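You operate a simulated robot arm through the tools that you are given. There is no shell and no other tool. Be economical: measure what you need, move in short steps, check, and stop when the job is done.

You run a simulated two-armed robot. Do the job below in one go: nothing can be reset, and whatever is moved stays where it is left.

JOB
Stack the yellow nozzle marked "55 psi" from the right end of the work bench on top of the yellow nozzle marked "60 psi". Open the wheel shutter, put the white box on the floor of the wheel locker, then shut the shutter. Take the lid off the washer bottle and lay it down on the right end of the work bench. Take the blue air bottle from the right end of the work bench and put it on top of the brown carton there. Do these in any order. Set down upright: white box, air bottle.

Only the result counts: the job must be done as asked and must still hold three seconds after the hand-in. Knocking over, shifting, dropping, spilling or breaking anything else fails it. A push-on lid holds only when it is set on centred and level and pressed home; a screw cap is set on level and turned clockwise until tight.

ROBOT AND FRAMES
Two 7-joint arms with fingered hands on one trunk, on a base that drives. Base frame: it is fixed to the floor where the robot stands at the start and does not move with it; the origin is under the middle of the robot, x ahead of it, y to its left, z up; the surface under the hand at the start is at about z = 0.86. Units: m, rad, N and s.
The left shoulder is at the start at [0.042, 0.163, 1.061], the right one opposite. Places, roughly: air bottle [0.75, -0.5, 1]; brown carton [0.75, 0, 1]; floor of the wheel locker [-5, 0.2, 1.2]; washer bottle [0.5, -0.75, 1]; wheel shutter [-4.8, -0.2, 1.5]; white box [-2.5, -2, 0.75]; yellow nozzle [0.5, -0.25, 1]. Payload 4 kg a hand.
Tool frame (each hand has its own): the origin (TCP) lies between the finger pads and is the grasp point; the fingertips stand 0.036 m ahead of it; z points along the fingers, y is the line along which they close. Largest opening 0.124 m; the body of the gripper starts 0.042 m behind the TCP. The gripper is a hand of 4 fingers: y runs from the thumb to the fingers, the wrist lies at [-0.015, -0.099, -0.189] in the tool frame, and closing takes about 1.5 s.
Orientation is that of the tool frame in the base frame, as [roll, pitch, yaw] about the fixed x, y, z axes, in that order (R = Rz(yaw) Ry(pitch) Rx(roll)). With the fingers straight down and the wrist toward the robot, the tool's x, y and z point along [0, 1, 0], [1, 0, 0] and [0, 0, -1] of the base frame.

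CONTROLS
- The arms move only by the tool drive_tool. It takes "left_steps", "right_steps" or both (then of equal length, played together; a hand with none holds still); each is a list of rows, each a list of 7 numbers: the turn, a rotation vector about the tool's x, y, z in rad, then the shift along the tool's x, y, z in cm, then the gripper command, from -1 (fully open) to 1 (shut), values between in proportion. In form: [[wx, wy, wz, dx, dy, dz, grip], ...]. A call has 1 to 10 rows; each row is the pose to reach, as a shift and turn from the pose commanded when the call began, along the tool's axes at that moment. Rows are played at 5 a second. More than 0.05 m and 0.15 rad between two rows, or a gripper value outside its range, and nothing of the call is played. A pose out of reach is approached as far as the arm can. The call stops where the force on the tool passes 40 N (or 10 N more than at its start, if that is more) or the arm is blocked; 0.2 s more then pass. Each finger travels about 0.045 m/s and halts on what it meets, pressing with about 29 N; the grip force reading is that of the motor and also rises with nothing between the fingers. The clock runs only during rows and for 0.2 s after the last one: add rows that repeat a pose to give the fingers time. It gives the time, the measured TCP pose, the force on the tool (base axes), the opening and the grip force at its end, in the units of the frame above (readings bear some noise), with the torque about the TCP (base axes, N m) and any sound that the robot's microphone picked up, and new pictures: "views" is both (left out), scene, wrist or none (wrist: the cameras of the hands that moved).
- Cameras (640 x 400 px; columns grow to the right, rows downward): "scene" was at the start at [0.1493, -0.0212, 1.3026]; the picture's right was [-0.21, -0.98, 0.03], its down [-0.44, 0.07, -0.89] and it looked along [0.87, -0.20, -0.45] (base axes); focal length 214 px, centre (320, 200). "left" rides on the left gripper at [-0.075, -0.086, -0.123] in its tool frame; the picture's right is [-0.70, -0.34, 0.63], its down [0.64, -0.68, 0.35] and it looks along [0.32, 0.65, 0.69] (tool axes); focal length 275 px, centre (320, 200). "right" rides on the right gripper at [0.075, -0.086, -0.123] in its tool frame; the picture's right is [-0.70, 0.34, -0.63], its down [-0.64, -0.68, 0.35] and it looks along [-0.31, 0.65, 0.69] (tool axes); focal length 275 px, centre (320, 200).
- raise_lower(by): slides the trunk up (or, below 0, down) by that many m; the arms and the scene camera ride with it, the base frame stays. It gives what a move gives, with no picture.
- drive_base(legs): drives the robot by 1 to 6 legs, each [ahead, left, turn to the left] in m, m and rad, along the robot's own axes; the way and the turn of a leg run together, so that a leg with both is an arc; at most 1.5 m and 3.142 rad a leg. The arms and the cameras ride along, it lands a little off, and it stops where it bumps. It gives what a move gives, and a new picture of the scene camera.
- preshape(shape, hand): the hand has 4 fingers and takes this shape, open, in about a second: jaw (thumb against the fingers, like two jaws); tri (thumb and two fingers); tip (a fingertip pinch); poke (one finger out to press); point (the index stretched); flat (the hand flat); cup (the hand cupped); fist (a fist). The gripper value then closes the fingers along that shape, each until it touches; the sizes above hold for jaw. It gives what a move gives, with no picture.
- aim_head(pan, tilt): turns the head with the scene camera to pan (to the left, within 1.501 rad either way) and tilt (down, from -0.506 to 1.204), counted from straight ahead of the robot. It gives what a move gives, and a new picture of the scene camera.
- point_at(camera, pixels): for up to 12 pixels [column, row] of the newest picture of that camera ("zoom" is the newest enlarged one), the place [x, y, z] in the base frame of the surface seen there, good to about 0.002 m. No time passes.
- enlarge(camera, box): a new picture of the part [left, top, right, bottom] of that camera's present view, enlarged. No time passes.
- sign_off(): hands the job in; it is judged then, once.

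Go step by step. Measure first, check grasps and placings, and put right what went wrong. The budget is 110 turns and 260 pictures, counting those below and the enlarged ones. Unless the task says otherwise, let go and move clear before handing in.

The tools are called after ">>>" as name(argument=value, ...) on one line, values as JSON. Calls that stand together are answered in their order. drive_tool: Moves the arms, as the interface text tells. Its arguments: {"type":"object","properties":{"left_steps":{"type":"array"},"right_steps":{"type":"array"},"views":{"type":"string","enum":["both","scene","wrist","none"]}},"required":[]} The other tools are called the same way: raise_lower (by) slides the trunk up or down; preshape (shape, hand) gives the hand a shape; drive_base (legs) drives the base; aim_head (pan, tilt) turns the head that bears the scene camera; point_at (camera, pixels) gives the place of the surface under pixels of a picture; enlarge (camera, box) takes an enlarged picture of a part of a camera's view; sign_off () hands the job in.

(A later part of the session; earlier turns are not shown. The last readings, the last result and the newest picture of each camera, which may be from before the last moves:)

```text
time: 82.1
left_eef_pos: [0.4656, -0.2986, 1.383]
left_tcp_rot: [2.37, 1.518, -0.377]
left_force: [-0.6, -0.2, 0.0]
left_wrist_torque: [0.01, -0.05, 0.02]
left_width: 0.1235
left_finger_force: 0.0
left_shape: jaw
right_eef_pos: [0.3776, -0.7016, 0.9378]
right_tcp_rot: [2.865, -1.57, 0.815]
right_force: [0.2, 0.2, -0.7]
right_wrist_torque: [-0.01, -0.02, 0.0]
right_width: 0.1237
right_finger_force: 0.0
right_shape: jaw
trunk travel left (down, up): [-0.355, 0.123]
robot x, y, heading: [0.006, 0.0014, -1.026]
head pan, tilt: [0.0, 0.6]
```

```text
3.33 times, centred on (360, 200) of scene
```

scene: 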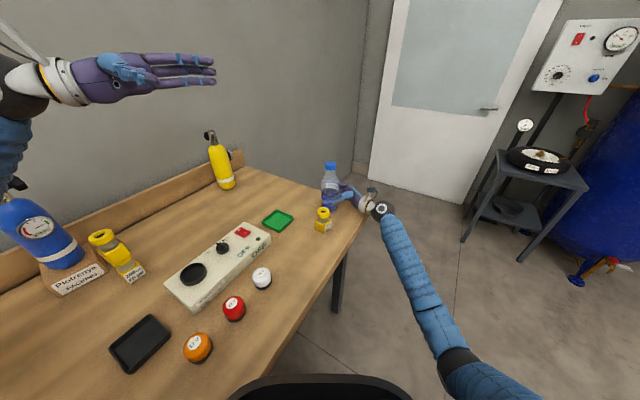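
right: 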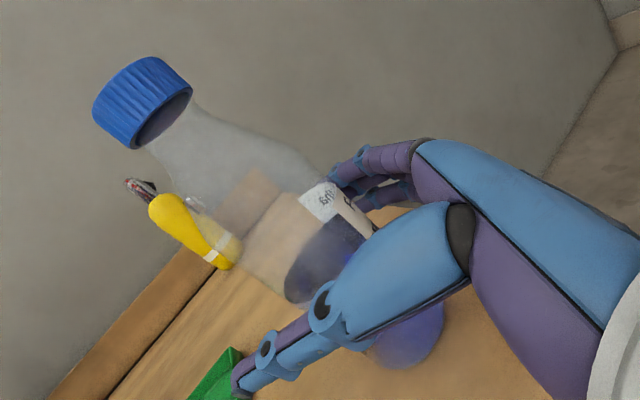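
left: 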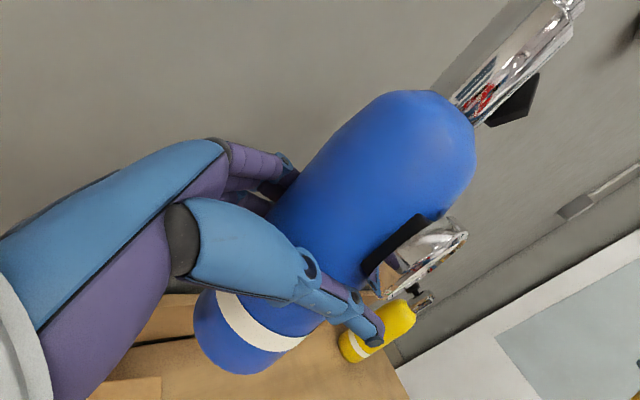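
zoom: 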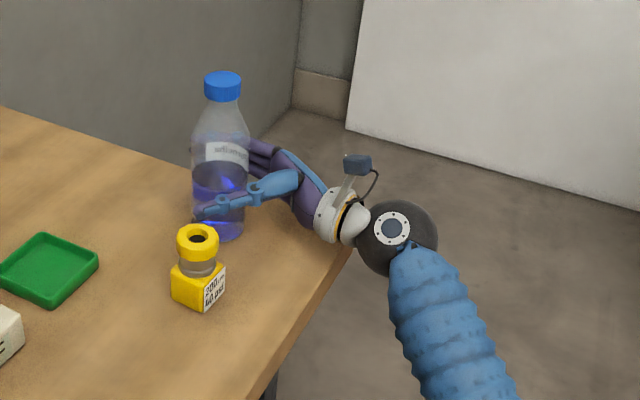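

Well placed: TCP at (0.378, -0.702) is on the bottle axis. I'll close the right hand on the body.

>>> drive_tool(right_steps=[[0, 0, 0, 0, 0, 0, 0], [0, 0, 0, 0, 0, 0, 0.5], [0, 0, 0, 0, 0, 0, 1], [0, 0, 0, 0, 0, 0, 1], [0, 0, 0, 0, 0, 0, 1], [0, 0, 0, 0, 0, 0, 1], [0, 0, 0, 0, 0, 0, 1], [0, 0, 0, 0, 0, 0, 1]], views="scene")

>>> enlarge(camera="scene", box=[290, 150, 390, 250])

>>> point_at(camera="zoom", pixels=[[256, 78], [240, 85], [272, 85], [256, 90], [256, 110], [235, 95], [278, 95], [256, 70], [256, 120]])

```text
time: 83.9
left_eef_pos: [0.4651, -0.2984, 1.3831]
left_tcp_rot: [2.356, 1.516, -0.39]
left_force: [0.5, 0.2, -0.2]
left_wrist_torque: [-0.04, 0.01, 0.02]
left_width: 0.124
left_finger_force: 0.1
left_shape: jaw
right_eef_pos: [0.3767, -0.7004, 0.9382]
right_tcp_rot: [-0.434, -1.57, -2.167]
right_force: [-1.0, 1.9, 1.5]
right_wrist_torque: [-0.03, -0.06, 0.01]
right_width: 0.076
right_finger_force: 28.8
right_shape: jaw
trunk travel left (down, up): [-0.355, 0.123]
robot x, y, heading: [0.0025, 0.0015, -1.032]
head pan, tilt: [0.0, 0.6]
```

scene: 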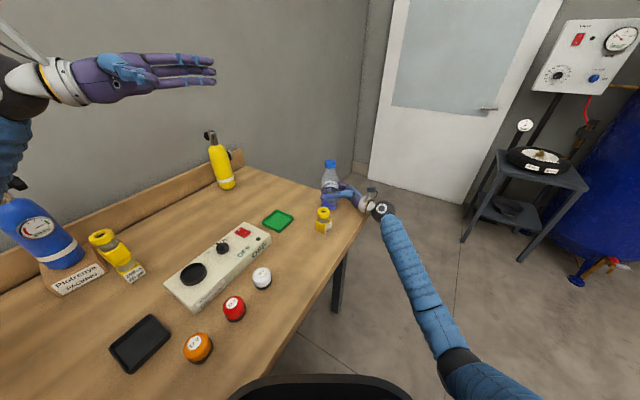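

```text
4.00 times, centred on (340, 200) of scene
```

zoom: 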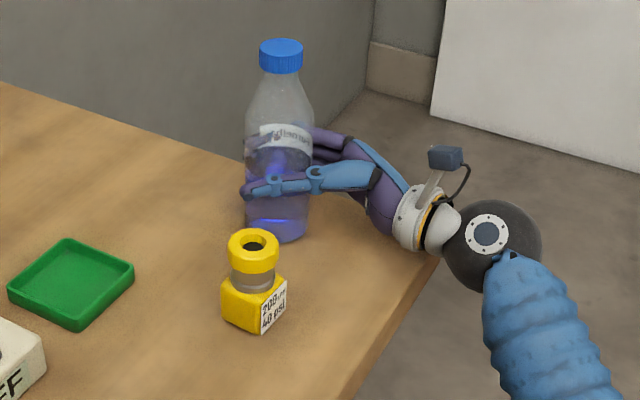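

```text
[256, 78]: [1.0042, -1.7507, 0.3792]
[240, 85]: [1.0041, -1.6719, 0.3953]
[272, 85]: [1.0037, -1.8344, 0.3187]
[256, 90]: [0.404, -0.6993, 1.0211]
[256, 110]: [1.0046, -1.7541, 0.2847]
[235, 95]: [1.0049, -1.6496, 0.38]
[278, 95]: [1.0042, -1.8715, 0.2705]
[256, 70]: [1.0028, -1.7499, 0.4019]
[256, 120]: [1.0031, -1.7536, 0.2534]
```

The washer bottle is held at width 0.076. Now I'll measure the cap and turn the left hand back to fingers-down.

>>> point_at(camera="zoom", pixels=[[280, 47], [281, 42], [281, 60], [268, 50], [294, 50], [281, 68]])

>>> drive_tool(left_steps=[[0, 0.145, 0, 1, 0, 0, -1], [0, 0.29, 0, 2, 0, 0, -1], [0, 0.435, 0, 3, 0, 0, -1], [0, 0.58, 0, 4, 0, 0, -1], [0, 0.725, 0, 5, 0, 0, -1], [0, 0.87, 0, 6, 0, 0, -1], [0, 1.015, 0, 7, 0, 0, -1], [0, 1.16, 0, 8, 0, 0, -1], [0, 1.305, 0, 9, 0, 0, -1], [0, 1.45, 0, 10, 0, 0, -1]], views="scene")

```text
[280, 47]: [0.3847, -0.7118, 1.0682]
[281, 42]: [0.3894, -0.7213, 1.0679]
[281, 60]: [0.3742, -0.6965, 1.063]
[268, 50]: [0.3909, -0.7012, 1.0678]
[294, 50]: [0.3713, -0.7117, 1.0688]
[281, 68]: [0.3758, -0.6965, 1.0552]
```

```text
time: 86.1
left_eef_pos: [0.4694, -0.3012, 1.2813]
left_tcp_rot: [3.105, 0.081, 0.391]
left_force: [-0.2, 0.3, 0.1]
left_wrist_torque: [0.0, 0.01, 0.01]
left_width: 0.1238
left_finger_force: 0.0
left_shape: jaw
right_eef_pos: [0.3773, -0.7004, 0.9386]
right_tcp_rot: [-2.967, -1.569, 0.368]
right_force: [-0.2, 1.2, 1.3]
right_wrist_torque: [-0.06, -0.09, 0.02]
right_width: 0.0764
right_finger_force: 28.8
right_shape: jaw
trunk travel left (down, up): [-0.355, 0.123]
robot x, y, heading: [0.0007, 0.0026, -1.03]
head pan, tilt: [0.0, 0.6]
```

scene: 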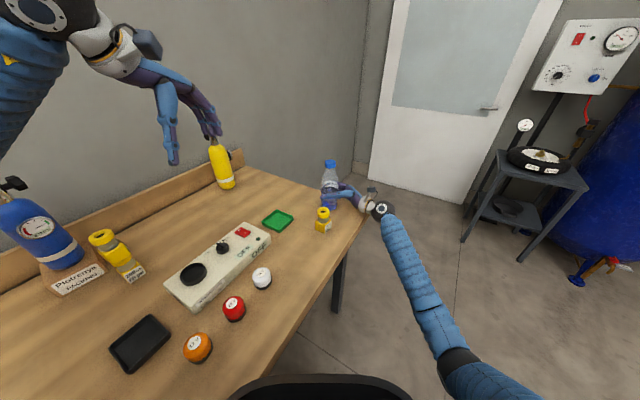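

The cap centre is now about (0.3815, -0.708). I'll straighten the left hand and move it above the cap.

>>> drive_tool(left_steps=[[0.01, 0.02, 0, -2.6, 3.8, 0, -1], [0.02, 0.04, 0, -5.2, 7.6, 0, -1], [0.03, 0.06, 0, -7.8, 11.4, 0, -1], [0.036, 0.081, 0, -10.4, 15.2, 0, -1], [0.036, 0.081, 0, -13, 19, 0, -1], [0.036, 0.081, 0, -15.6, 22.8, 0, -1], [0.036, 0.081, 0, -18.2, 26.6, 0, -1], [0.036, 0.081, 0, -20.8, 30.4, 1, -1], [0.036, 0.081, 0, -23.6, 34.2, 3, -1], [0.036, 0.081, 0, -23.6, 34.2, 6, -1]], views="both")

>>> enlarge(camera="scene", box=[270, 100, 390, 220])

```text
refused: row 9 steps farther than a row can; nothing moved
```

```text
3.33 times, centred on (330, 160) of scene
```

zoom: 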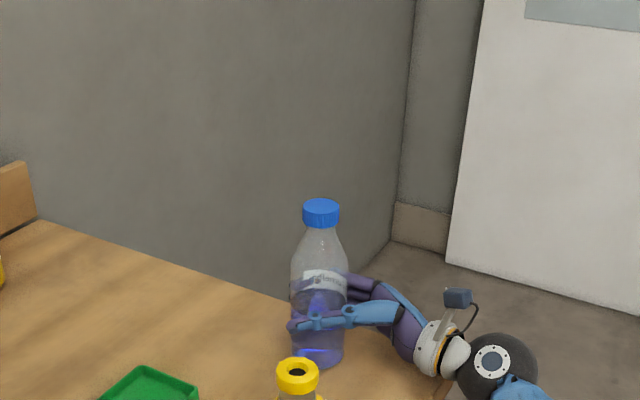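

>>> drive_tool(left_steps=[[0.01, 0.02, 0, -2.6, 3.8, 0, -1], [0.02, 0.04, 0, -5.2, 7.6, 0, -1], [0.03, 0.06, 0, -7.8, 11.4, 0, -1], [0.036, 0.081, 0, -10.4, 15.2, 0, -1], [0.036, 0.081, 0, -13, 19, 0, -1], [0.036, 0.081, 0, -15.6, 22.8, 0, -1], [0.036, 0.081, 0, -18.2, 26.6, 0, -1], [0.036, 0.081, 0, -20.8, 30.4, 1, -1], [0.036, 0.081, 0, -23, 33.4, 3, -1], [0.036, 0.081, 0, -23.6, 34.2, 6, -1]], views="both")

>>> enlarge(camera="scene", box=[270, 100, 390, 220])

```text
time: 88.3
left_eef_pos: [0.3795, -0.7103, 1.2533]
left_tcp_rot: [3.14, 0.002, 0.391]
left_force: [-0.7, -0.5, -1.1]
left_wrist_torque: [0.0, -0.02, -0.01]
left_width: 0.1242
left_finger_force: 0.1
left_shape: jaw
right_eef_pos: [0.3771, -0.7006, 0.9383]
right_tcp_rot: [-2.773, -1.57, 0.171]
right_force: [-0.3, 2.1, 1.4]
right_wrist_torque: [-0.08, -0.05, -0.01]
right_width: 0.0758
right_finger_force: 29.0
right_shape: jaw
trunk travel left (down, up): [-0.355, 0.123]
robot x, y, heading: [-0.0009, 0.0014, -1.025]
head pan, tilt: [0.0, 0.6]
```

scene: 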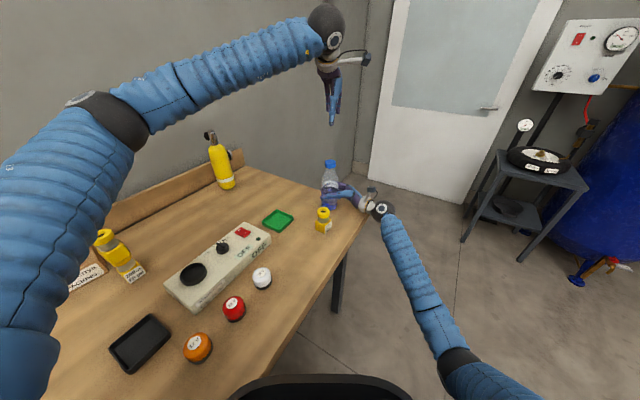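
left: 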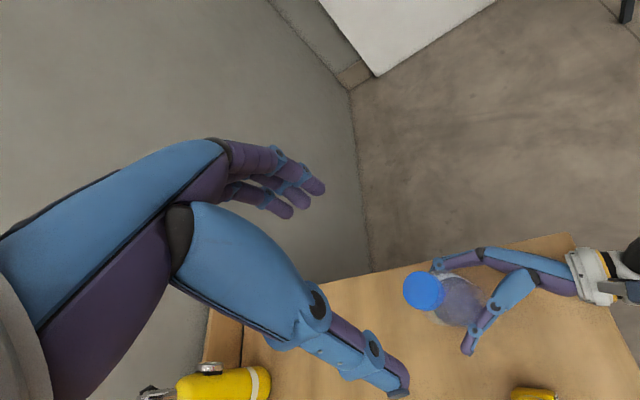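

```text
3.33 times, centred on (330, 160) of scene
```

zoom: 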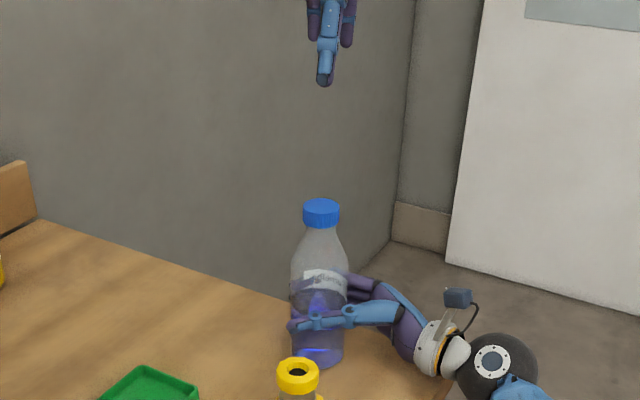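

>>> point_at(camera="left", pixels=[[423, 291], [407, 290], [439, 290], [424, 276], [424, 306], [412, 280], [435, 302]])

>>> drive_tool(left_steps=[[0, 0, 0.12, 0, 0, 1, -1], [0, 0, 0.24, 0, 0, 2, -1], [0, 0, 0.36, 0, 0, 3, -1], [0, 0, 0.48, 0, 0, 4, -1], [0, 0, 0.6, 0, 0, 5, -0.6], [0, 0, 0.7, 0, 0, 6, -0.3], [0, 0, 0.7, 0, 0, 8, -0.2], [0, 0, 0.7, 0, 0, 8, -0.2]], views="both")

>>> enlarge(camera="scene", box=[290, 120, 370, 200])

```text
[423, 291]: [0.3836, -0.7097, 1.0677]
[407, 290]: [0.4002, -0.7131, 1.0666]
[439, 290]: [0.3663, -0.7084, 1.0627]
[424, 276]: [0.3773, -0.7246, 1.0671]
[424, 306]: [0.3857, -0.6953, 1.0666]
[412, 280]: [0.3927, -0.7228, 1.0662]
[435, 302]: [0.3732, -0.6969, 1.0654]
```

```text
time: 90.1
left_eef_pos: [0.3812, -0.7102, 1.1752]
left_tcp_rot: [3.14, 0.001, -0.307]
left_force: [0.3, -0.1, 0.3]
left_wrist_torque: [-0.05, 0.0, 0.0]
left_width: 0.0747
left_finger_force: 0.0
left_shape: jaw
right_eef_pos: [0.3758, -0.7014, 0.9383]
right_tcp_rot: [1.052, -1.568, 2.631]
right_force: [1.0, 1.3, 1.5]
right_wrist_torque: [-0.07, -0.11, -0.01]
right_width: 0.0759
right_finger_force: 29.2
right_shape: jaw
trunk travel left (down, up): [-0.355, 0.123]
robot x, y, heading: [-0.0021, 0.0022, -1.035]
head pan, tilt: [0.0, 0.6]
```

scene: 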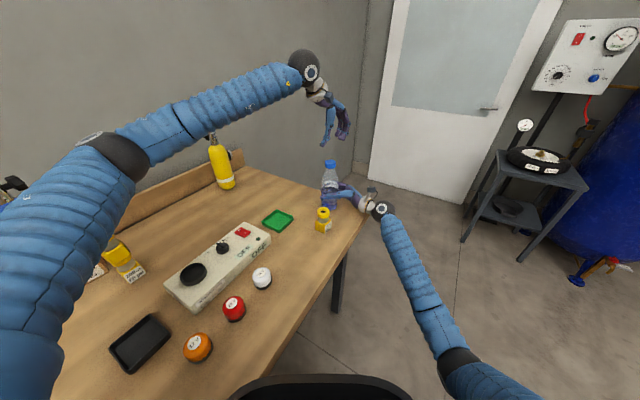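
left: 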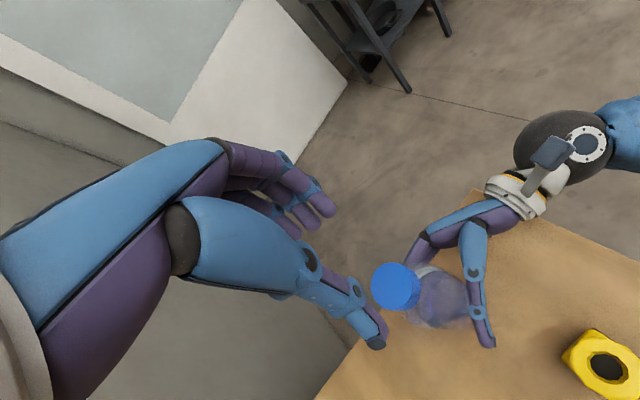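

```text
5.00 times, centred on (330, 160) of scene
```

zoom: 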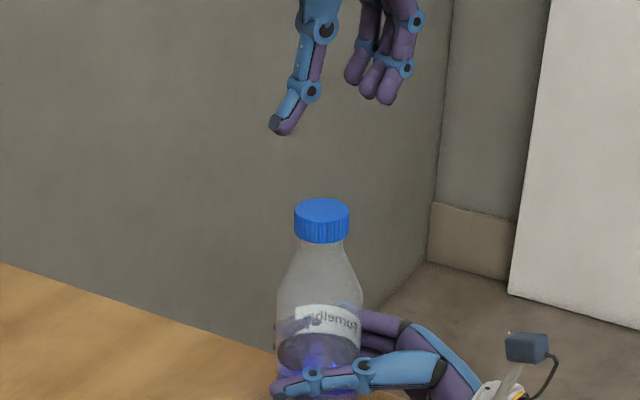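

Cap centre (0.3825, -0.710) matches the TCP. I'll descend so the fingertips surround the cap (TCP z about 1.072) and close.

>>> drive_tool(left_steps=[[0, 0, 0, 0.1, 0, 4, -0.2], [0, 0, 0, 0.1, 0, 8, -0.2], [0, 0, 0, 0.1, 0, 10.3, -0.2], [0, 0, 0, 0.1, 0, 10.3, 0.4], [0, 0, 0, 0.1, 0, 10.3, 1], [0, 0, 0, 0.1, 0, 10.3, 1], [0, 0, 0, 0.1, 0, 10.3, 1], [0, 0, 0, 0.1, 0, 10.3, 1], [0, 0, 0, 0.1, 0, 10.3, 1]], views="both")

>>> enlarge(camera="scene", box=[290, 120, 370, 200])

```text
time: 92.1
left_eef_pos: [0.3792, -0.7091, 1.0721]
left_tcp_rot: [3.136, 0.0, -0.307]
left_force: [-2.1, -1.1, 2.0]
left_wrist_torque: [-0.62, 0.16, 0.15]
left_width: 0.0345
left_finger_force: 28.9
left_shape: jaw
right_eef_pos: [0.3768, -0.7006, 0.9383]
right_tcp_rot: [-0.996, -1.569, -1.604]
right_force: [3.0, -1.3, 3.3]
right_wrist_torque: [-0.02, -0.07, -0.15]
right_width: 0.0765
right_finger_force: 29.3
right_shape: jaw
trunk travel left (down, up): [-0.355, 0.123]
robot x, y, heading: [0.0068, -0.0042, -1.027]
head pan, tilt: [0.0, 0.6]
```

scene: 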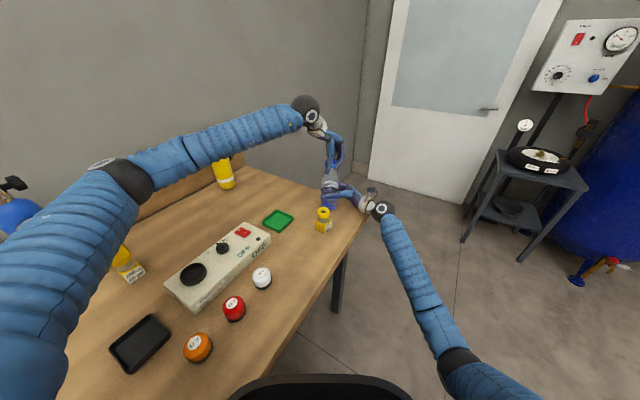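
left: 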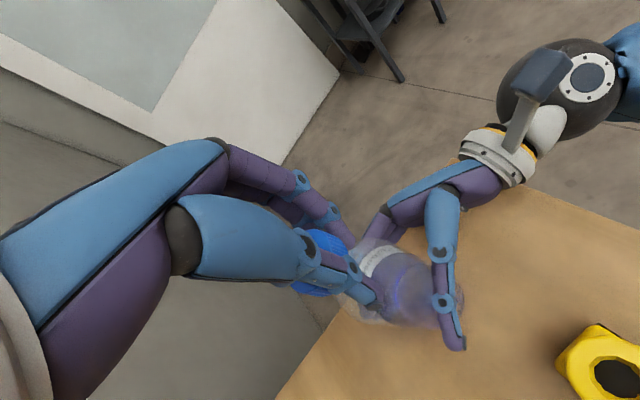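

```text
5.00 times, centred on (330, 160) of scene
```

zoom: 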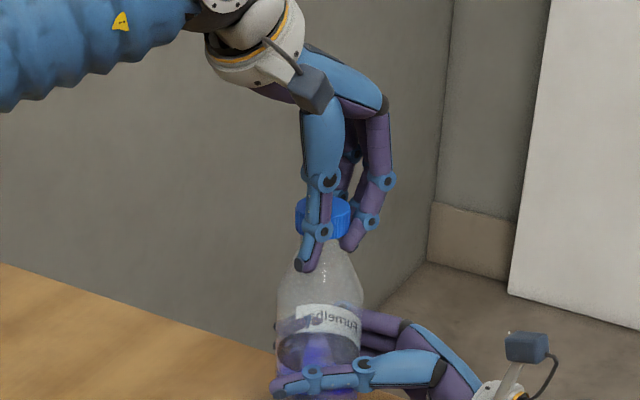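

The cap is gripped. I'll turn counter-clockwise seen from above (negative about the tool's down axis).

>>> drive_tool(left_steps=[[0, 0, -0.14, 0, 0, 0, 1], [0, 0, -0.28, 0, 0, 0, 1], [0, 0, -0.42, 0, 0, 0, 1], [0, 0, -0.56, 0, 0, 0, 1], [0, 0, -0.7, 0, 0, 0, 1], [0, 0, -0.84, 0, 0, 0, 1], [0, 0, -0.98, 0, 0, 0, 1], [0, 0, -1.12, 0, 0, 0, 1], [0, 0, -1.26, 0, 0, 0, 1], [0, 0, -1.4, 0, 0, 0, 1]], views="both")

>>> enlarge(camera="scene", box=[290, 120, 370, 200])

```text
time: 94.3
left_eef_pos: [0.3811, -0.7113, 1.0742]
left_tcp_rot: [3.139, 0.002, 1.097]
left_force: [5.9, -11.7, 0.3]
left_wrist_torque: [-0.31, -0.11, -0.27]
left_width: 0.0177
left_finger_force: 29.3
left_shape: jaw
right_eef_pos: [0.3763, -0.7, 0.9402]
right_tcp_rot: [1.657, -1.568, 2.026]
right_force: [-7.8, 15.9, 13.6]
right_wrist_torque: [-0.57, -0.62, 0.37]
right_width: 0.0732
right_finger_force: 29.2
right_shape: jaw
trunk travel left (down, up): [-0.355, 0.123]
robot x, y, heading: [0.0009, -0.0013, -1.029]
head pan, tilt: [0.0, 0.6]
```

scene: 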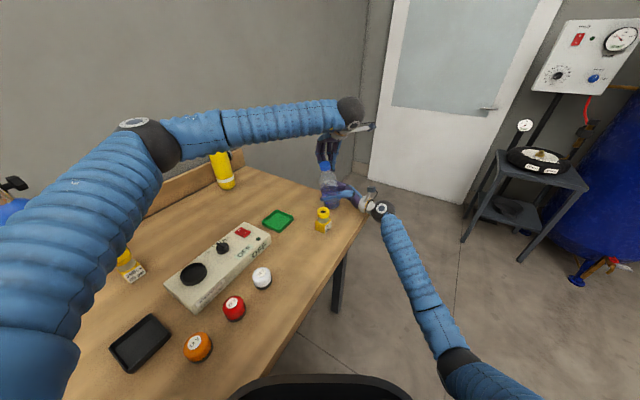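
left: 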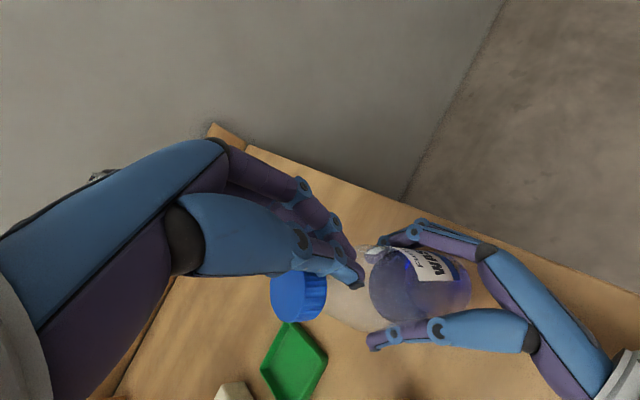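

```text
5.00 times, centred on (330, 160) of scene
```

zoom: 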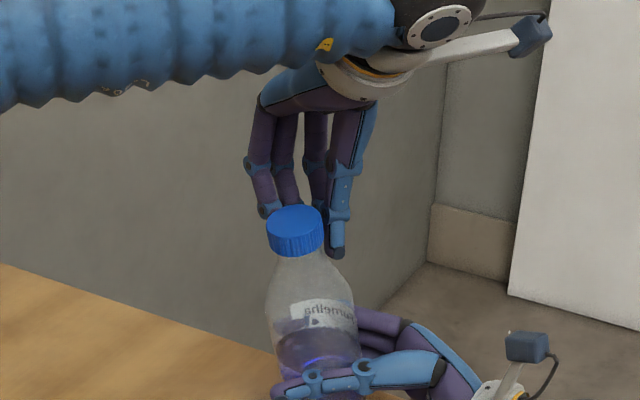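

The fingers slid off the cap: the width fell to 0.018, and the cap at zoom (295,230) is pushed aside with the bottle leaning slightly. I'll open, rise and reassess.

>>> drive_tool(left_steps=[[0, 0, 0, 0, 0, 0, 0.3], [0, 0, 0, 0, 0, 0, -0.3], [0, 0, 0, 0, 0, 0, -1], [0, 0, 0, 0, 0, 0, -1], [0, 0, 0, 0, 0, 0, -1], [0, 0, 0, 0, 0, -4, -1], [0, 0, 0, 0, 0, -8, -1], [0, 0, 0, 0, 0, -12, -1]], views="both")

>>> enlarge(camera="scene", box=[280, 130, 380, 230])

```text
time: 96.1
left_eef_pos: [0.3794, -0.7122, 1.1938]
left_tcp_rot: [3.141, 0.002, 1.093]
left_force: [-0.6, -0.1, 0.2]
left_wrist_torque: [-0.03, -0.01, -0.01]
left_width: 0.1239
left_finger_force: 0.2
left_shape: jaw
right_eef_pos: [0.376, -0.6999, 0.9389]
right_tcp_rot: [0.289, -1.569, -2.889]
right_force: [0.1, -3.5, 9.3]
right_wrist_torque: [-0.18, -0.33, -0.09]
right_width: 0.0762
right_finger_force: 29.2
right_shape: jaw
trunk travel left (down, up): [-0.355, 0.123]
robot x, y, heading: [-0.0026, 0.0004, -1.033]
head pan, tilt: [0.0, 0.6]
```

scene: 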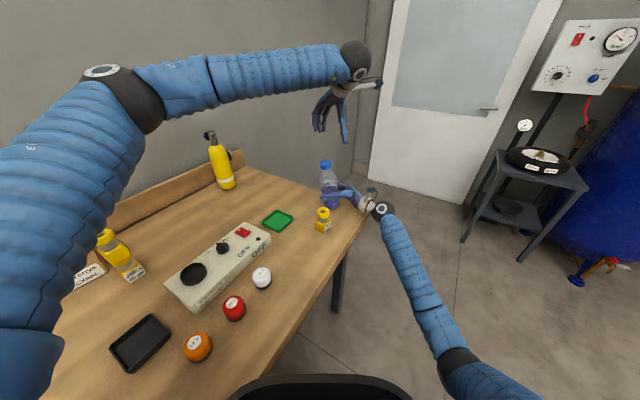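
left: 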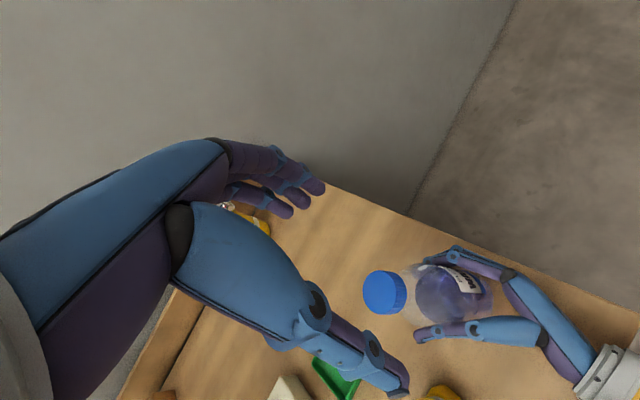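

```text
4.00 times, centred on (330, 180) of scene
```

zoom: 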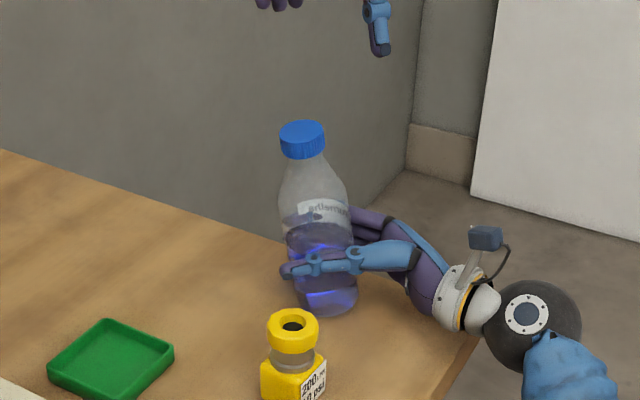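

The bottle leans about 8° in the right hand. I'll loosen the right hand slightly so the bottle settles upright, then re-grip.

>>> drive_tool(right_steps=[[0, 0, 0, 0, 0, 0, -0.3], [0, 0, 0, 0, 0, 0, -0.45], [0, 0, 0, 0, 0, 0, -0.45], [0, 0, 0, 0, 0, 0, -0.45], [0, 0, 0, 0, 0, 0, -0.45]], views="scene")

>>> enlarge(camera="scene", box=[280, 130, 380, 230])

>>> drive_tool(right_steps=[[0, 0, 0, 0, 0, 0, 0.2], [0, 0, 0, 0, 0, 0, 1], [0, 0, 0, 0, 0, 0, 1], [0, 0, 0, 0, 0, 0, 1], [0, 0, 0, 0, 0, 0, 1], [0, 0, 0, 0, 0, 0, 1]], views="scene")

>>> enlarge(camera="scene", box=[280, 130, 380, 230])

>>> enlarge(camera="left", box=[330, 230, 450, 330])

```text
time: 97.3
left_eef_pos: [0.3804, -0.7131, 1.1921]
left_tcp_rot: [-3.141, 0.002, 1.093]
left_force: [-0.4, 0.5, -0.5]
left_wrist_torque: [0.02, 0.01, -0.03]
left_width: 0.1237
left_finger_force: 0.2
left_shape: jaw
right_eef_pos: [0.3767, -0.7014, 0.9379]
right_tcp_rot: [-1.202, -1.57, -1.398]
right_force: [0.8, -0.3, -0.1]
right_wrist_torque: [-0.01, 0.0, 0.02]
right_width: 0.0897
right_finger_force: 0.0
right_shape: jaw
trunk travel left (down, up): [-0.355, 0.123]
robot x, y, heading: [0.0047, 0.003, -1.034]
head pan, tilt: [0.0, 0.6]
```

scene: 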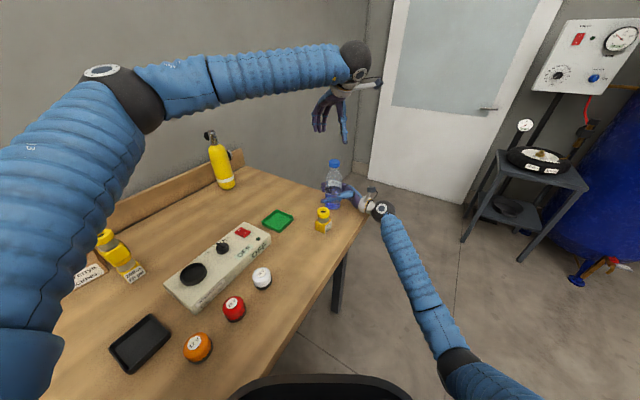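

```text
4.00 times, centred on (330, 180) of scene
```

zoom: 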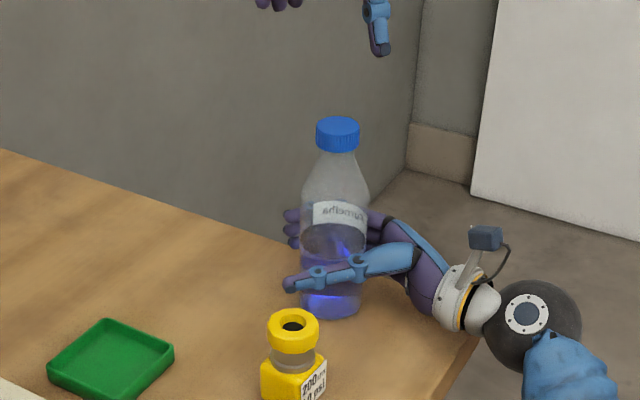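

```text
time: 98.7
left_eef_pos: [0.3811, -0.7124, 1.1917]
left_tcp_rot: [3.141, 0.0, 1.093]
left_force: [-0.4, -1.0, 0.3]
left_wrist_torque: [-0.01, 0.01, -0.04]
left_width: 0.1237
left_finger_force: 0.0
left_shape: jaw
right_eef_pos: [0.3762, -0.7015, 0.9378]
right_tcp_rot: [0.713, -1.57, 2.97]
right_force: [0.2, 0.1, -0.2]
right_wrist_torque: [-0.09, -0.12, 0.01]
right_width: 0.072
right_finger_force: 29.5
right_shape: jaw
trunk travel left (down, up): [-0.355, 0.123]
robot x, y, heading: [0.001, 0.0008, -1.029]
head pan, tilt: [0.0, 0.6]
```

scene: 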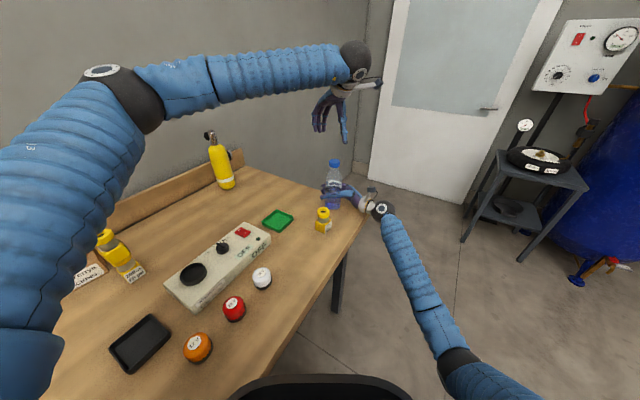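

```text
4.00 times, centred on (330, 180) of scene
```

zoom: 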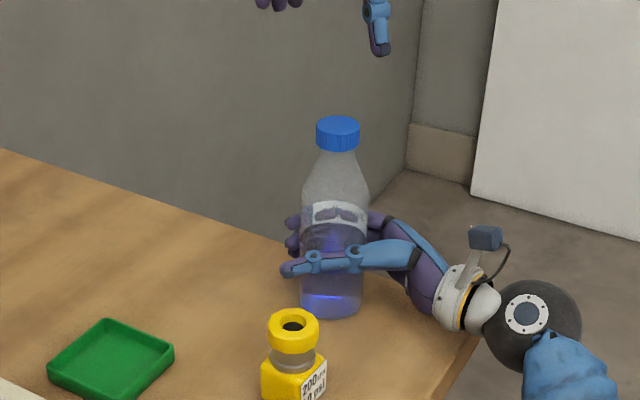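

```text
4.00 times, centred on (390, 280) of left
```

zoom: 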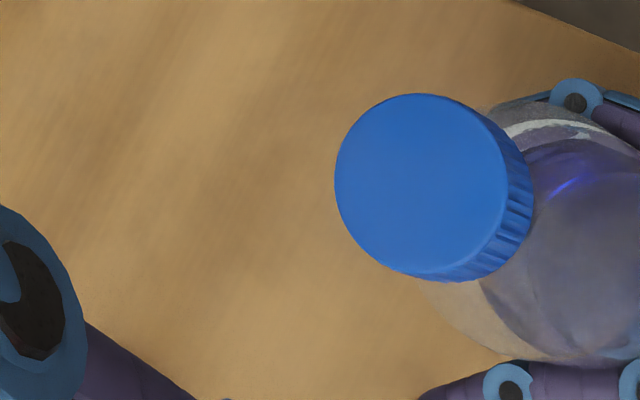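

Upright again. I'll measure the cap from the left wrist zoom.

>>> point_at(camera="zoom", pixels=[[420, 185], [340, 185], [498, 185], [420, 100], [420, 268], [365, 125], [475, 245], [475, 128], [365, 240], [520, 210]])

>>> point_at(camera="scene", pixels=[[334, 161], [334, 166], [334, 170]])

```text
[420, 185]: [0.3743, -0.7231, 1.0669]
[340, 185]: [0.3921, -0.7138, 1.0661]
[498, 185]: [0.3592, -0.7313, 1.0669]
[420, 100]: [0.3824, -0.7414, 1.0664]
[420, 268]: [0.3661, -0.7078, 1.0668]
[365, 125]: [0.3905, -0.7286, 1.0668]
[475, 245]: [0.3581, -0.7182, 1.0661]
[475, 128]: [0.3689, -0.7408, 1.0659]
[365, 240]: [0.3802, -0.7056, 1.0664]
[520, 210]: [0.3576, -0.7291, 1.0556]
```

```text
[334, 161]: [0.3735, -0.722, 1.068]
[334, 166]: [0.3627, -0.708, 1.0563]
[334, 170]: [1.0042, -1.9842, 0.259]
```

The cap centre is (0.375, -0.7236) with diameter 0.037. I'll re-centre and wind the left hand back 1.4 rad above it.

>>> drive_tool(left_steps=[[0, 0, 0.14, -0.2, 0, 0, -0.8], [0, 0, 0.28, -0.4, 0, 0, -0.6], [0, 0, 0.42, -0.6, 0, 0, -0.4], [0, 0, 0.56, -0.8, 0, 0, -0.2], [0, 0, 0.7, -1, 0, 0, -0.2], [0, 0, 0.84, -1.3, 0, 0, -0.2], [0, 0, 0.98, -1.3, 0, 1, -0.2], [0, 0, 1.12, -1.3, 0, 2, -0.2], [0, 0, 1.26, -1.3, 0, 3, -0.2], [0, 0, 1.4, -1.3, 0, 4, -0.2]], views="both")

>>> enlarge(camera="left", box=[290, 220, 450, 360])

```text
time: 100.9
left_eef_pos: [0.3736, -0.722, 1.1522]
left_tcp_rot: [3.139, 0.0, -0.309]
left_force: [0.2, 0.4, -0.1]
left_wrist_torque: [-0.01, 0.0, 0.01]
left_width: 0.0748
left_finger_force: 0.0
left_shape: jaw
right_eef_pos: [0.3767, -0.701, 0.9385]
right_tcp_rot: [1.078, -1.57, 2.605]
right_force: [0.0, 0.5, 1.1]
right_wrist_torque: [-0.1, -0.07, 0.01]
right_width: 0.0718
right_finger_force: 29.0
right_shape: jaw
trunk travel left (down, up): [-0.355, 0.123]
robot x, y, heading: [-0.0006, 0.0035, -1.028]
head pan, tilt: [0.0, 0.6]
```

scene: 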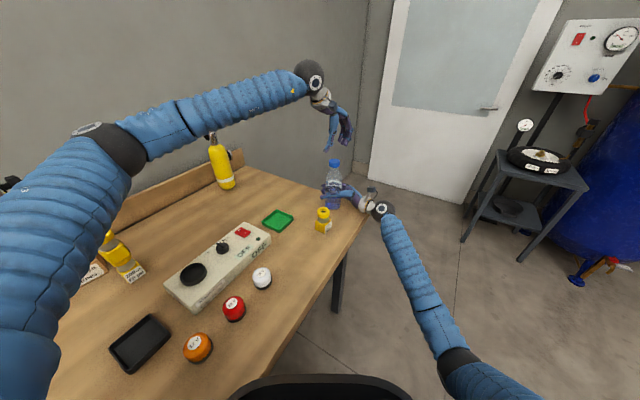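
left: 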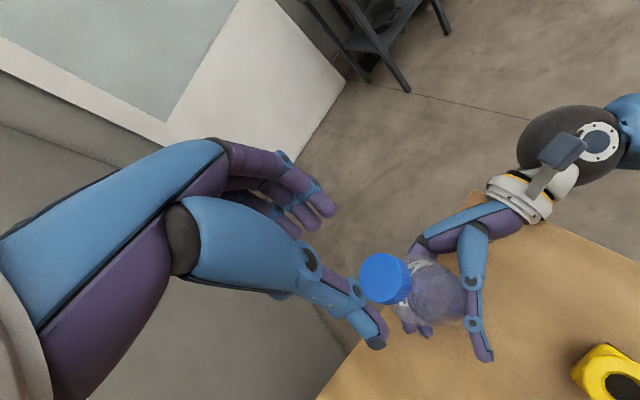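

```text
2.86 times, centred on (370, 290) of left
```

zoom: 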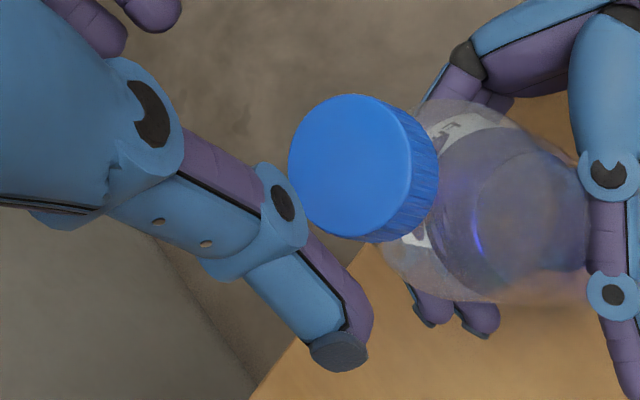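

>>> drive_tool(left_steps=[[0, 0, 0, 0.2, 0.1, 3.5, -0.2], [0, 0, 0, 0.2, 0.1, 6.9, -0.2], [0, 0, 0, 0.2, 0.1, 6.9, 0.3], [0, 0, 0, 0.2, 0.1, 6.9, 1], [0, 0, 0, 0.2, 0.1, 6.9, 1], [0, 0, 0, 0.2, 0.1, 6.9, 1], [0, 0, 0, 0.2, 0.1, 6.9, 1], [0, 0, 0, 0.2, 0.1, 6.9, 1]], views="none")

>>> enlarge(camera="scene", box=[290, 120, 370, 200])

>>> enlarge(camera="left", box=[250, 200, 450, 360])

```text
time: 102.7
left_eef_pos: [0.3768, -0.7242, 1.0845]
left_tcp_rot: [3.136, 0.001, -0.306]
left_force: [0.7, 3.9, 5.3]
left_wrist_torque: [0.03, 0.01, 0.03]
left_width: 0.0401
left_finger_force: 29.5
left_shape: jaw
right_eef_pos: [0.3759, -0.7021, 0.9392]
right_tcp_rot: [-2.924, -1.569, 0.323]
right_force: [-2.3, -5.2, 0.5]
right_wrist_torque: [0.06, -0.14, -0.06]
right_width: 0.0722
right_finger_force: 28.6
right_shape: jaw
trunk travel left (down, up): [-0.355, 0.123]
robot x, y, heading: [0.0025, 0.0013, -1.033]
head pan, tilt: [0.0, 0.6]
```

```text
5.00 times, centred on (330, 160) of scene
```

zoom: 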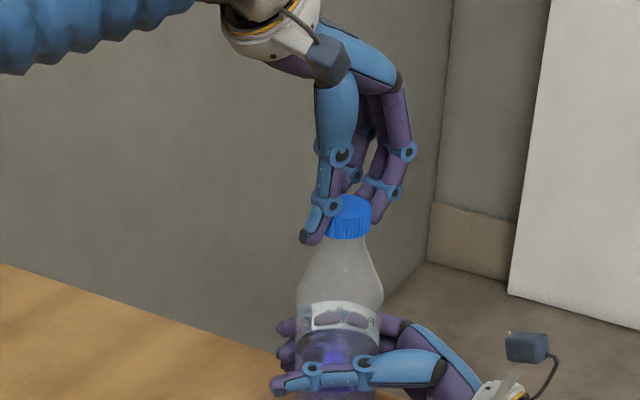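

```text
2.50 times, centred on (350, 280) of left
```

zoom: 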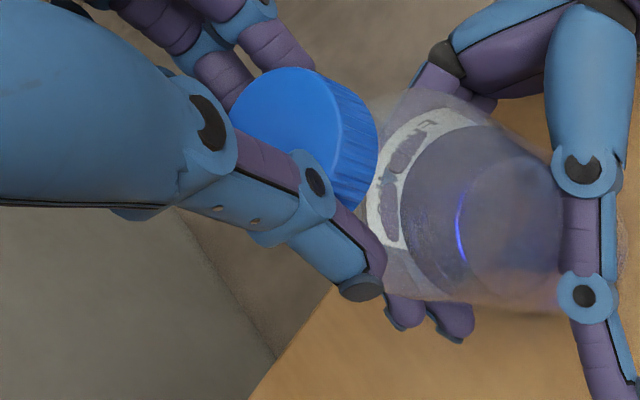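

Width 0.040, a good purchase on the cap. I'll turn counter-clockwise 0.7 rad and check.

>>> drive_tool(left_steps=[[0, 0, -0.1, 0, 0, 0, 1], [0, 0, -0.2, 0, 0, 0, 1], [0, 0, -0.3, 0, 0, 0, 1], [0, 0, -0.4, 0, 0, 0, 1], [0, 0, -0.5, 0, 0, 0, 1], [0, 0, -0.6, 0, 0, 0, 1], [0, 0, -0.7, 0, 0, 0, 1]], views="none")

>>> enlarge(camera="scene", box=[290, 120, 370, 200])

>>> enlarge(camera="left", box=[250, 200, 450, 360])

```text
time: 104.3
left_eef_pos: [0.3758, -0.7254, 1.0848]
left_tcp_rot: [3.14, 0.003, 0.393]
left_force: [-2.5, 5.9, 7.9]
left_wrist_torque: [0.02, 0.04, -0.03]
left_width: 0.0397
left_finger_force: 29.3
left_shape: jaw
right_eef_pos: [0.3763, -0.7015, 0.9389]
right_tcp_rot: [-2.332, -1.57, -0.269]
right_force: [2.8, -8.4, 1.4]
right_wrist_torque: [0.12, 0.01, 0.08]
right_width: 0.0723
right_finger_force: 29.2
right_shape: jaw
trunk travel left (down, up): [-0.355, 0.123]
robot x, y, heading: [0.0016, 0.0011, -1.028]
head pan, tilt: [0.0, 0.6]
```

```text
5.00 times, centred on (330, 160) of scene
```

zoom: 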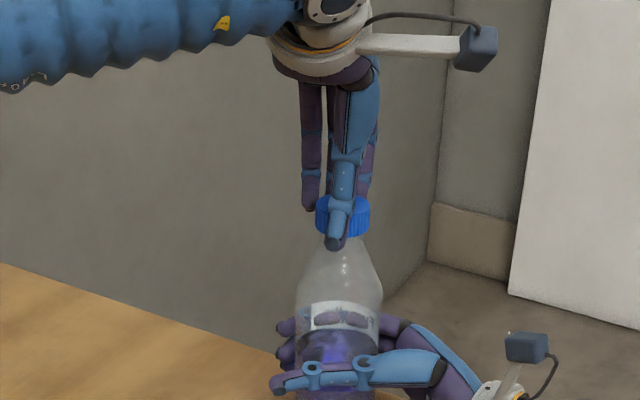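

```text
2.50 times, centred on (350, 280) of left
```

zoom: 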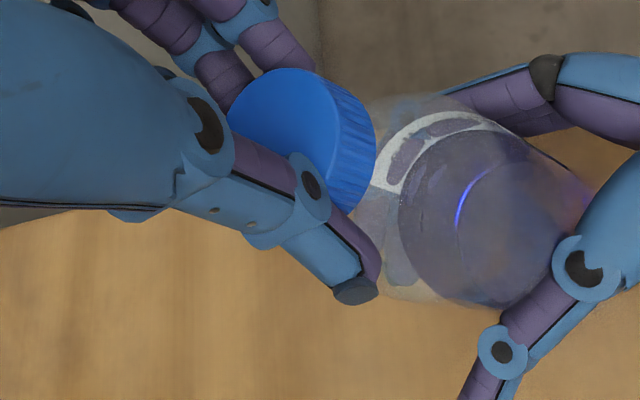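

The grip holds at 0.0397 with low torque. I'll keep turning another 1.0 rad.

>>> drive_tool(left_steps=[[0, 0, -0.1, 0, 0, 0, 1], [0, 0, -0.2, 0, 0, 0, 1], [0, 0, -0.3, 0, 0, 0, 1], [0, 0, -0.4, 0, 0, 0, 1], [0, 0, -0.5, 0, 0, 0, 1], [0, 0, -0.6, 0, 0, 0, 1], [0, 0, -0.7, 0, 0, 0, 1], [0, 0, -0.8, 0, 0, 0, 1], [0, 0, -0.9, 0, 0, 0, 1], [0, 0, -1.0, 0, 0, 0, 1]], views="none")

>>> enlarge(camera="scene", box=[290, 120, 370, 200])

>>> enlarge(camera="left", box=[250, 200, 450, 360])

```text
time: 106.5
left_eef_pos: [0.3766, -0.7235, 1.0855]
left_tcp_rot: [-3.141, 0.004, 1.392]
left_force: [-5.5, 1.0, 17.3]
left_wrist_torque: [-0.1, -0.05, -0.05]
left_width: 0.0402
left_finger_force: 29.4
left_shape: jaw
right_eef_pos: [0.3772, -0.6997, 0.939]
right_tcp_rot: [-1.391, -1.57, -1.208]
right_force: [9.7, 2.2, 0.5]
right_wrist_torque: [0.09, 0.08, 0.38]
right_width: 0.0725
right_finger_force: 28.6
right_shape: jaw
trunk travel left (down, up): [-0.355, 0.123]
robot x, y, heading: [0.0037, 0.0027, -1.027]
head pan, tilt: [0.0, 0.6]
```

```text
5.00 times, centred on (330, 160) of scene
```

zoom: 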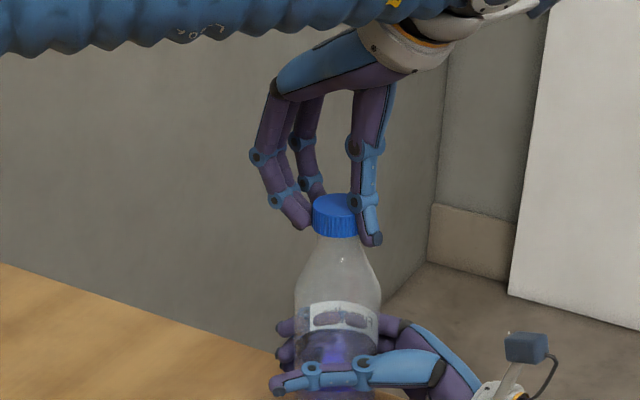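

```text
2.50 times, centred on (350, 280) of left
```

zoom: 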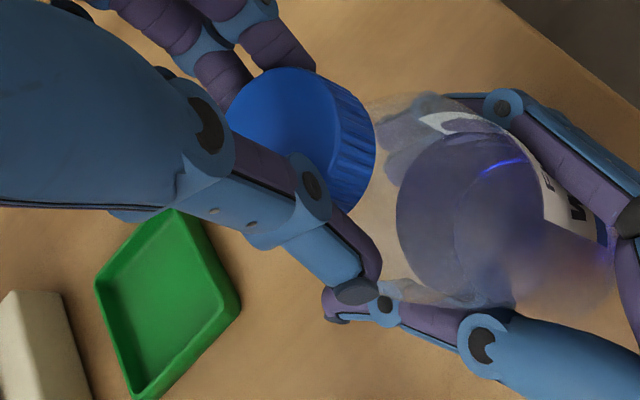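

The upward push (17 N) suggests the cap is rising on its thread. I'll keep turning while rising a couple of millimetres.

>>> drive_tool(left_steps=[[0, 0, -0.1, 0, 0, -0.1, 1], [0, 0, -0.2, 0, 0, -0.15, 1], [0, 0, -0.3, 0, 0, -0.2, 1], [0, 0, -0.4, 0, 0, -0.2, 1], [0, 0, -0.5, 0, 0, -0.25, 1], [0, 0, -0.6, 0, 0, -0.25, 1], [0, 0, -0.7, 0, 0, -0.3, 1], [0, 0, -0.8, 0, 0, -0.3, 1]], views="none")

>>> enlarge(camera="scene", box=[290, 120, 370, 200])

>>> enlarge(camera="left", box=[250, 200, 450, 360])

```text
time: 108.3
left_eef_pos: [0.3752, -0.724, 1.0866]
left_tcp_rot: [-3.14, 0.003, 2.193]
left_force: [-0.7, -3.0, 2.1]
left_wrist_torque: [-0.06, -0.05, -0.06]
left_width: 0.0397
left_finger_force: 29.4
left_shape: jaw
right_eef_pos: [0.3764, -0.7012, 0.9398]
right_tcp_rot: [2.778, -1.568, 0.905]
right_force: [0.7, 5.1, 1.8]
right_wrist_torque: [-0.26, 0.01, 0.11]
right_width: 0.0722
right_finger_force: 29.2
right_shape: jaw
trunk travel left (down, up): [-0.355, 0.123]
robot x, y, heading: [0.0022, 0.0025, -1.029]
head pan, tilt: [0.0, 0.6]
```

```text
5.00 times, centred on (330, 160) of scene
```

zoom: 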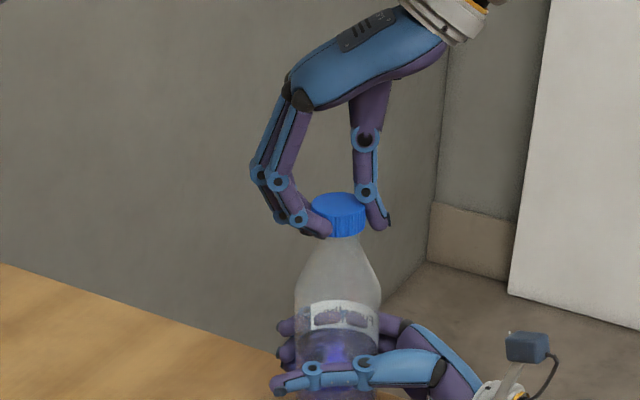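

```text
2.50 times, centred on (350, 280) of left
```

zoom: 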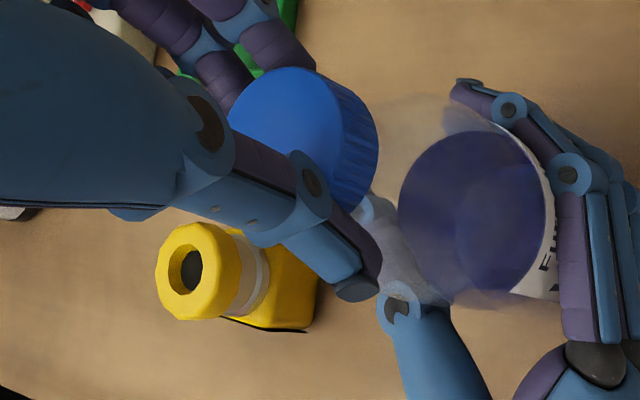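

2.5 rad turned so far. I'll test with a gentle 6 mm lift.

>>> drive_tool(left_steps=[[0, 0, 0, 0, 0, -0.2, 1], [0, 0, 0, 0, 0, -0.4, 1], [0, 0, 0, 0, 0, -0.6, 1], [0, 0, 0, 0, 0, -0.6, 1]], views="none")

>>> enlarge(camera="scene", box=[310, 140, 360, 190])

```text
time: 109.3
left_eef_pos: [0.3757, -0.7241, 1.0915]
left_tcp_rot: [3.141, 0.001, 2.191]
left_force: [0.1, -2.0, -17.1]
left_wrist_torque: [-0.06, 0.14, 0.0]
left_width: 0.0378
left_finger_force: 28.9
left_shape: jaw
right_eef_pos: [0.3758, -0.7016, 0.9398]
right_tcp_rot: [-2.731, -1.57, 0.128]
right_force: [0.9, 2.7, 13.2]
right_wrist_torque: [-0.56, -0.03, 0.02]
right_width: 0.072
right_finger_force: 29.0
right_shape: jaw
trunk travel left (down, up): [-0.355, 0.123]
robot x, y, heading: [0.0043, -0.0008, -1.026]
head pan, tilt: [0.0, 0.6]
```

```text
8.00 times, centred on (335, 165) of scene
```

zoom: 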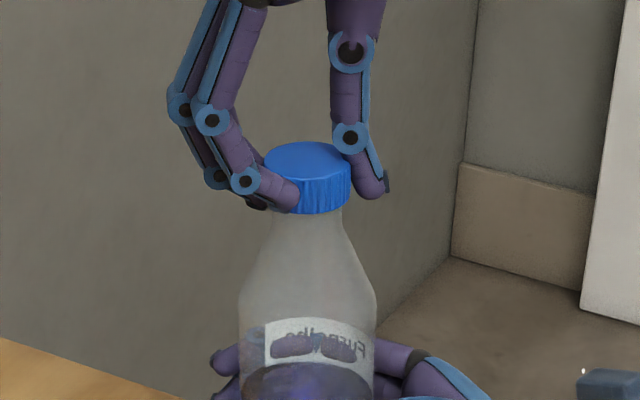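

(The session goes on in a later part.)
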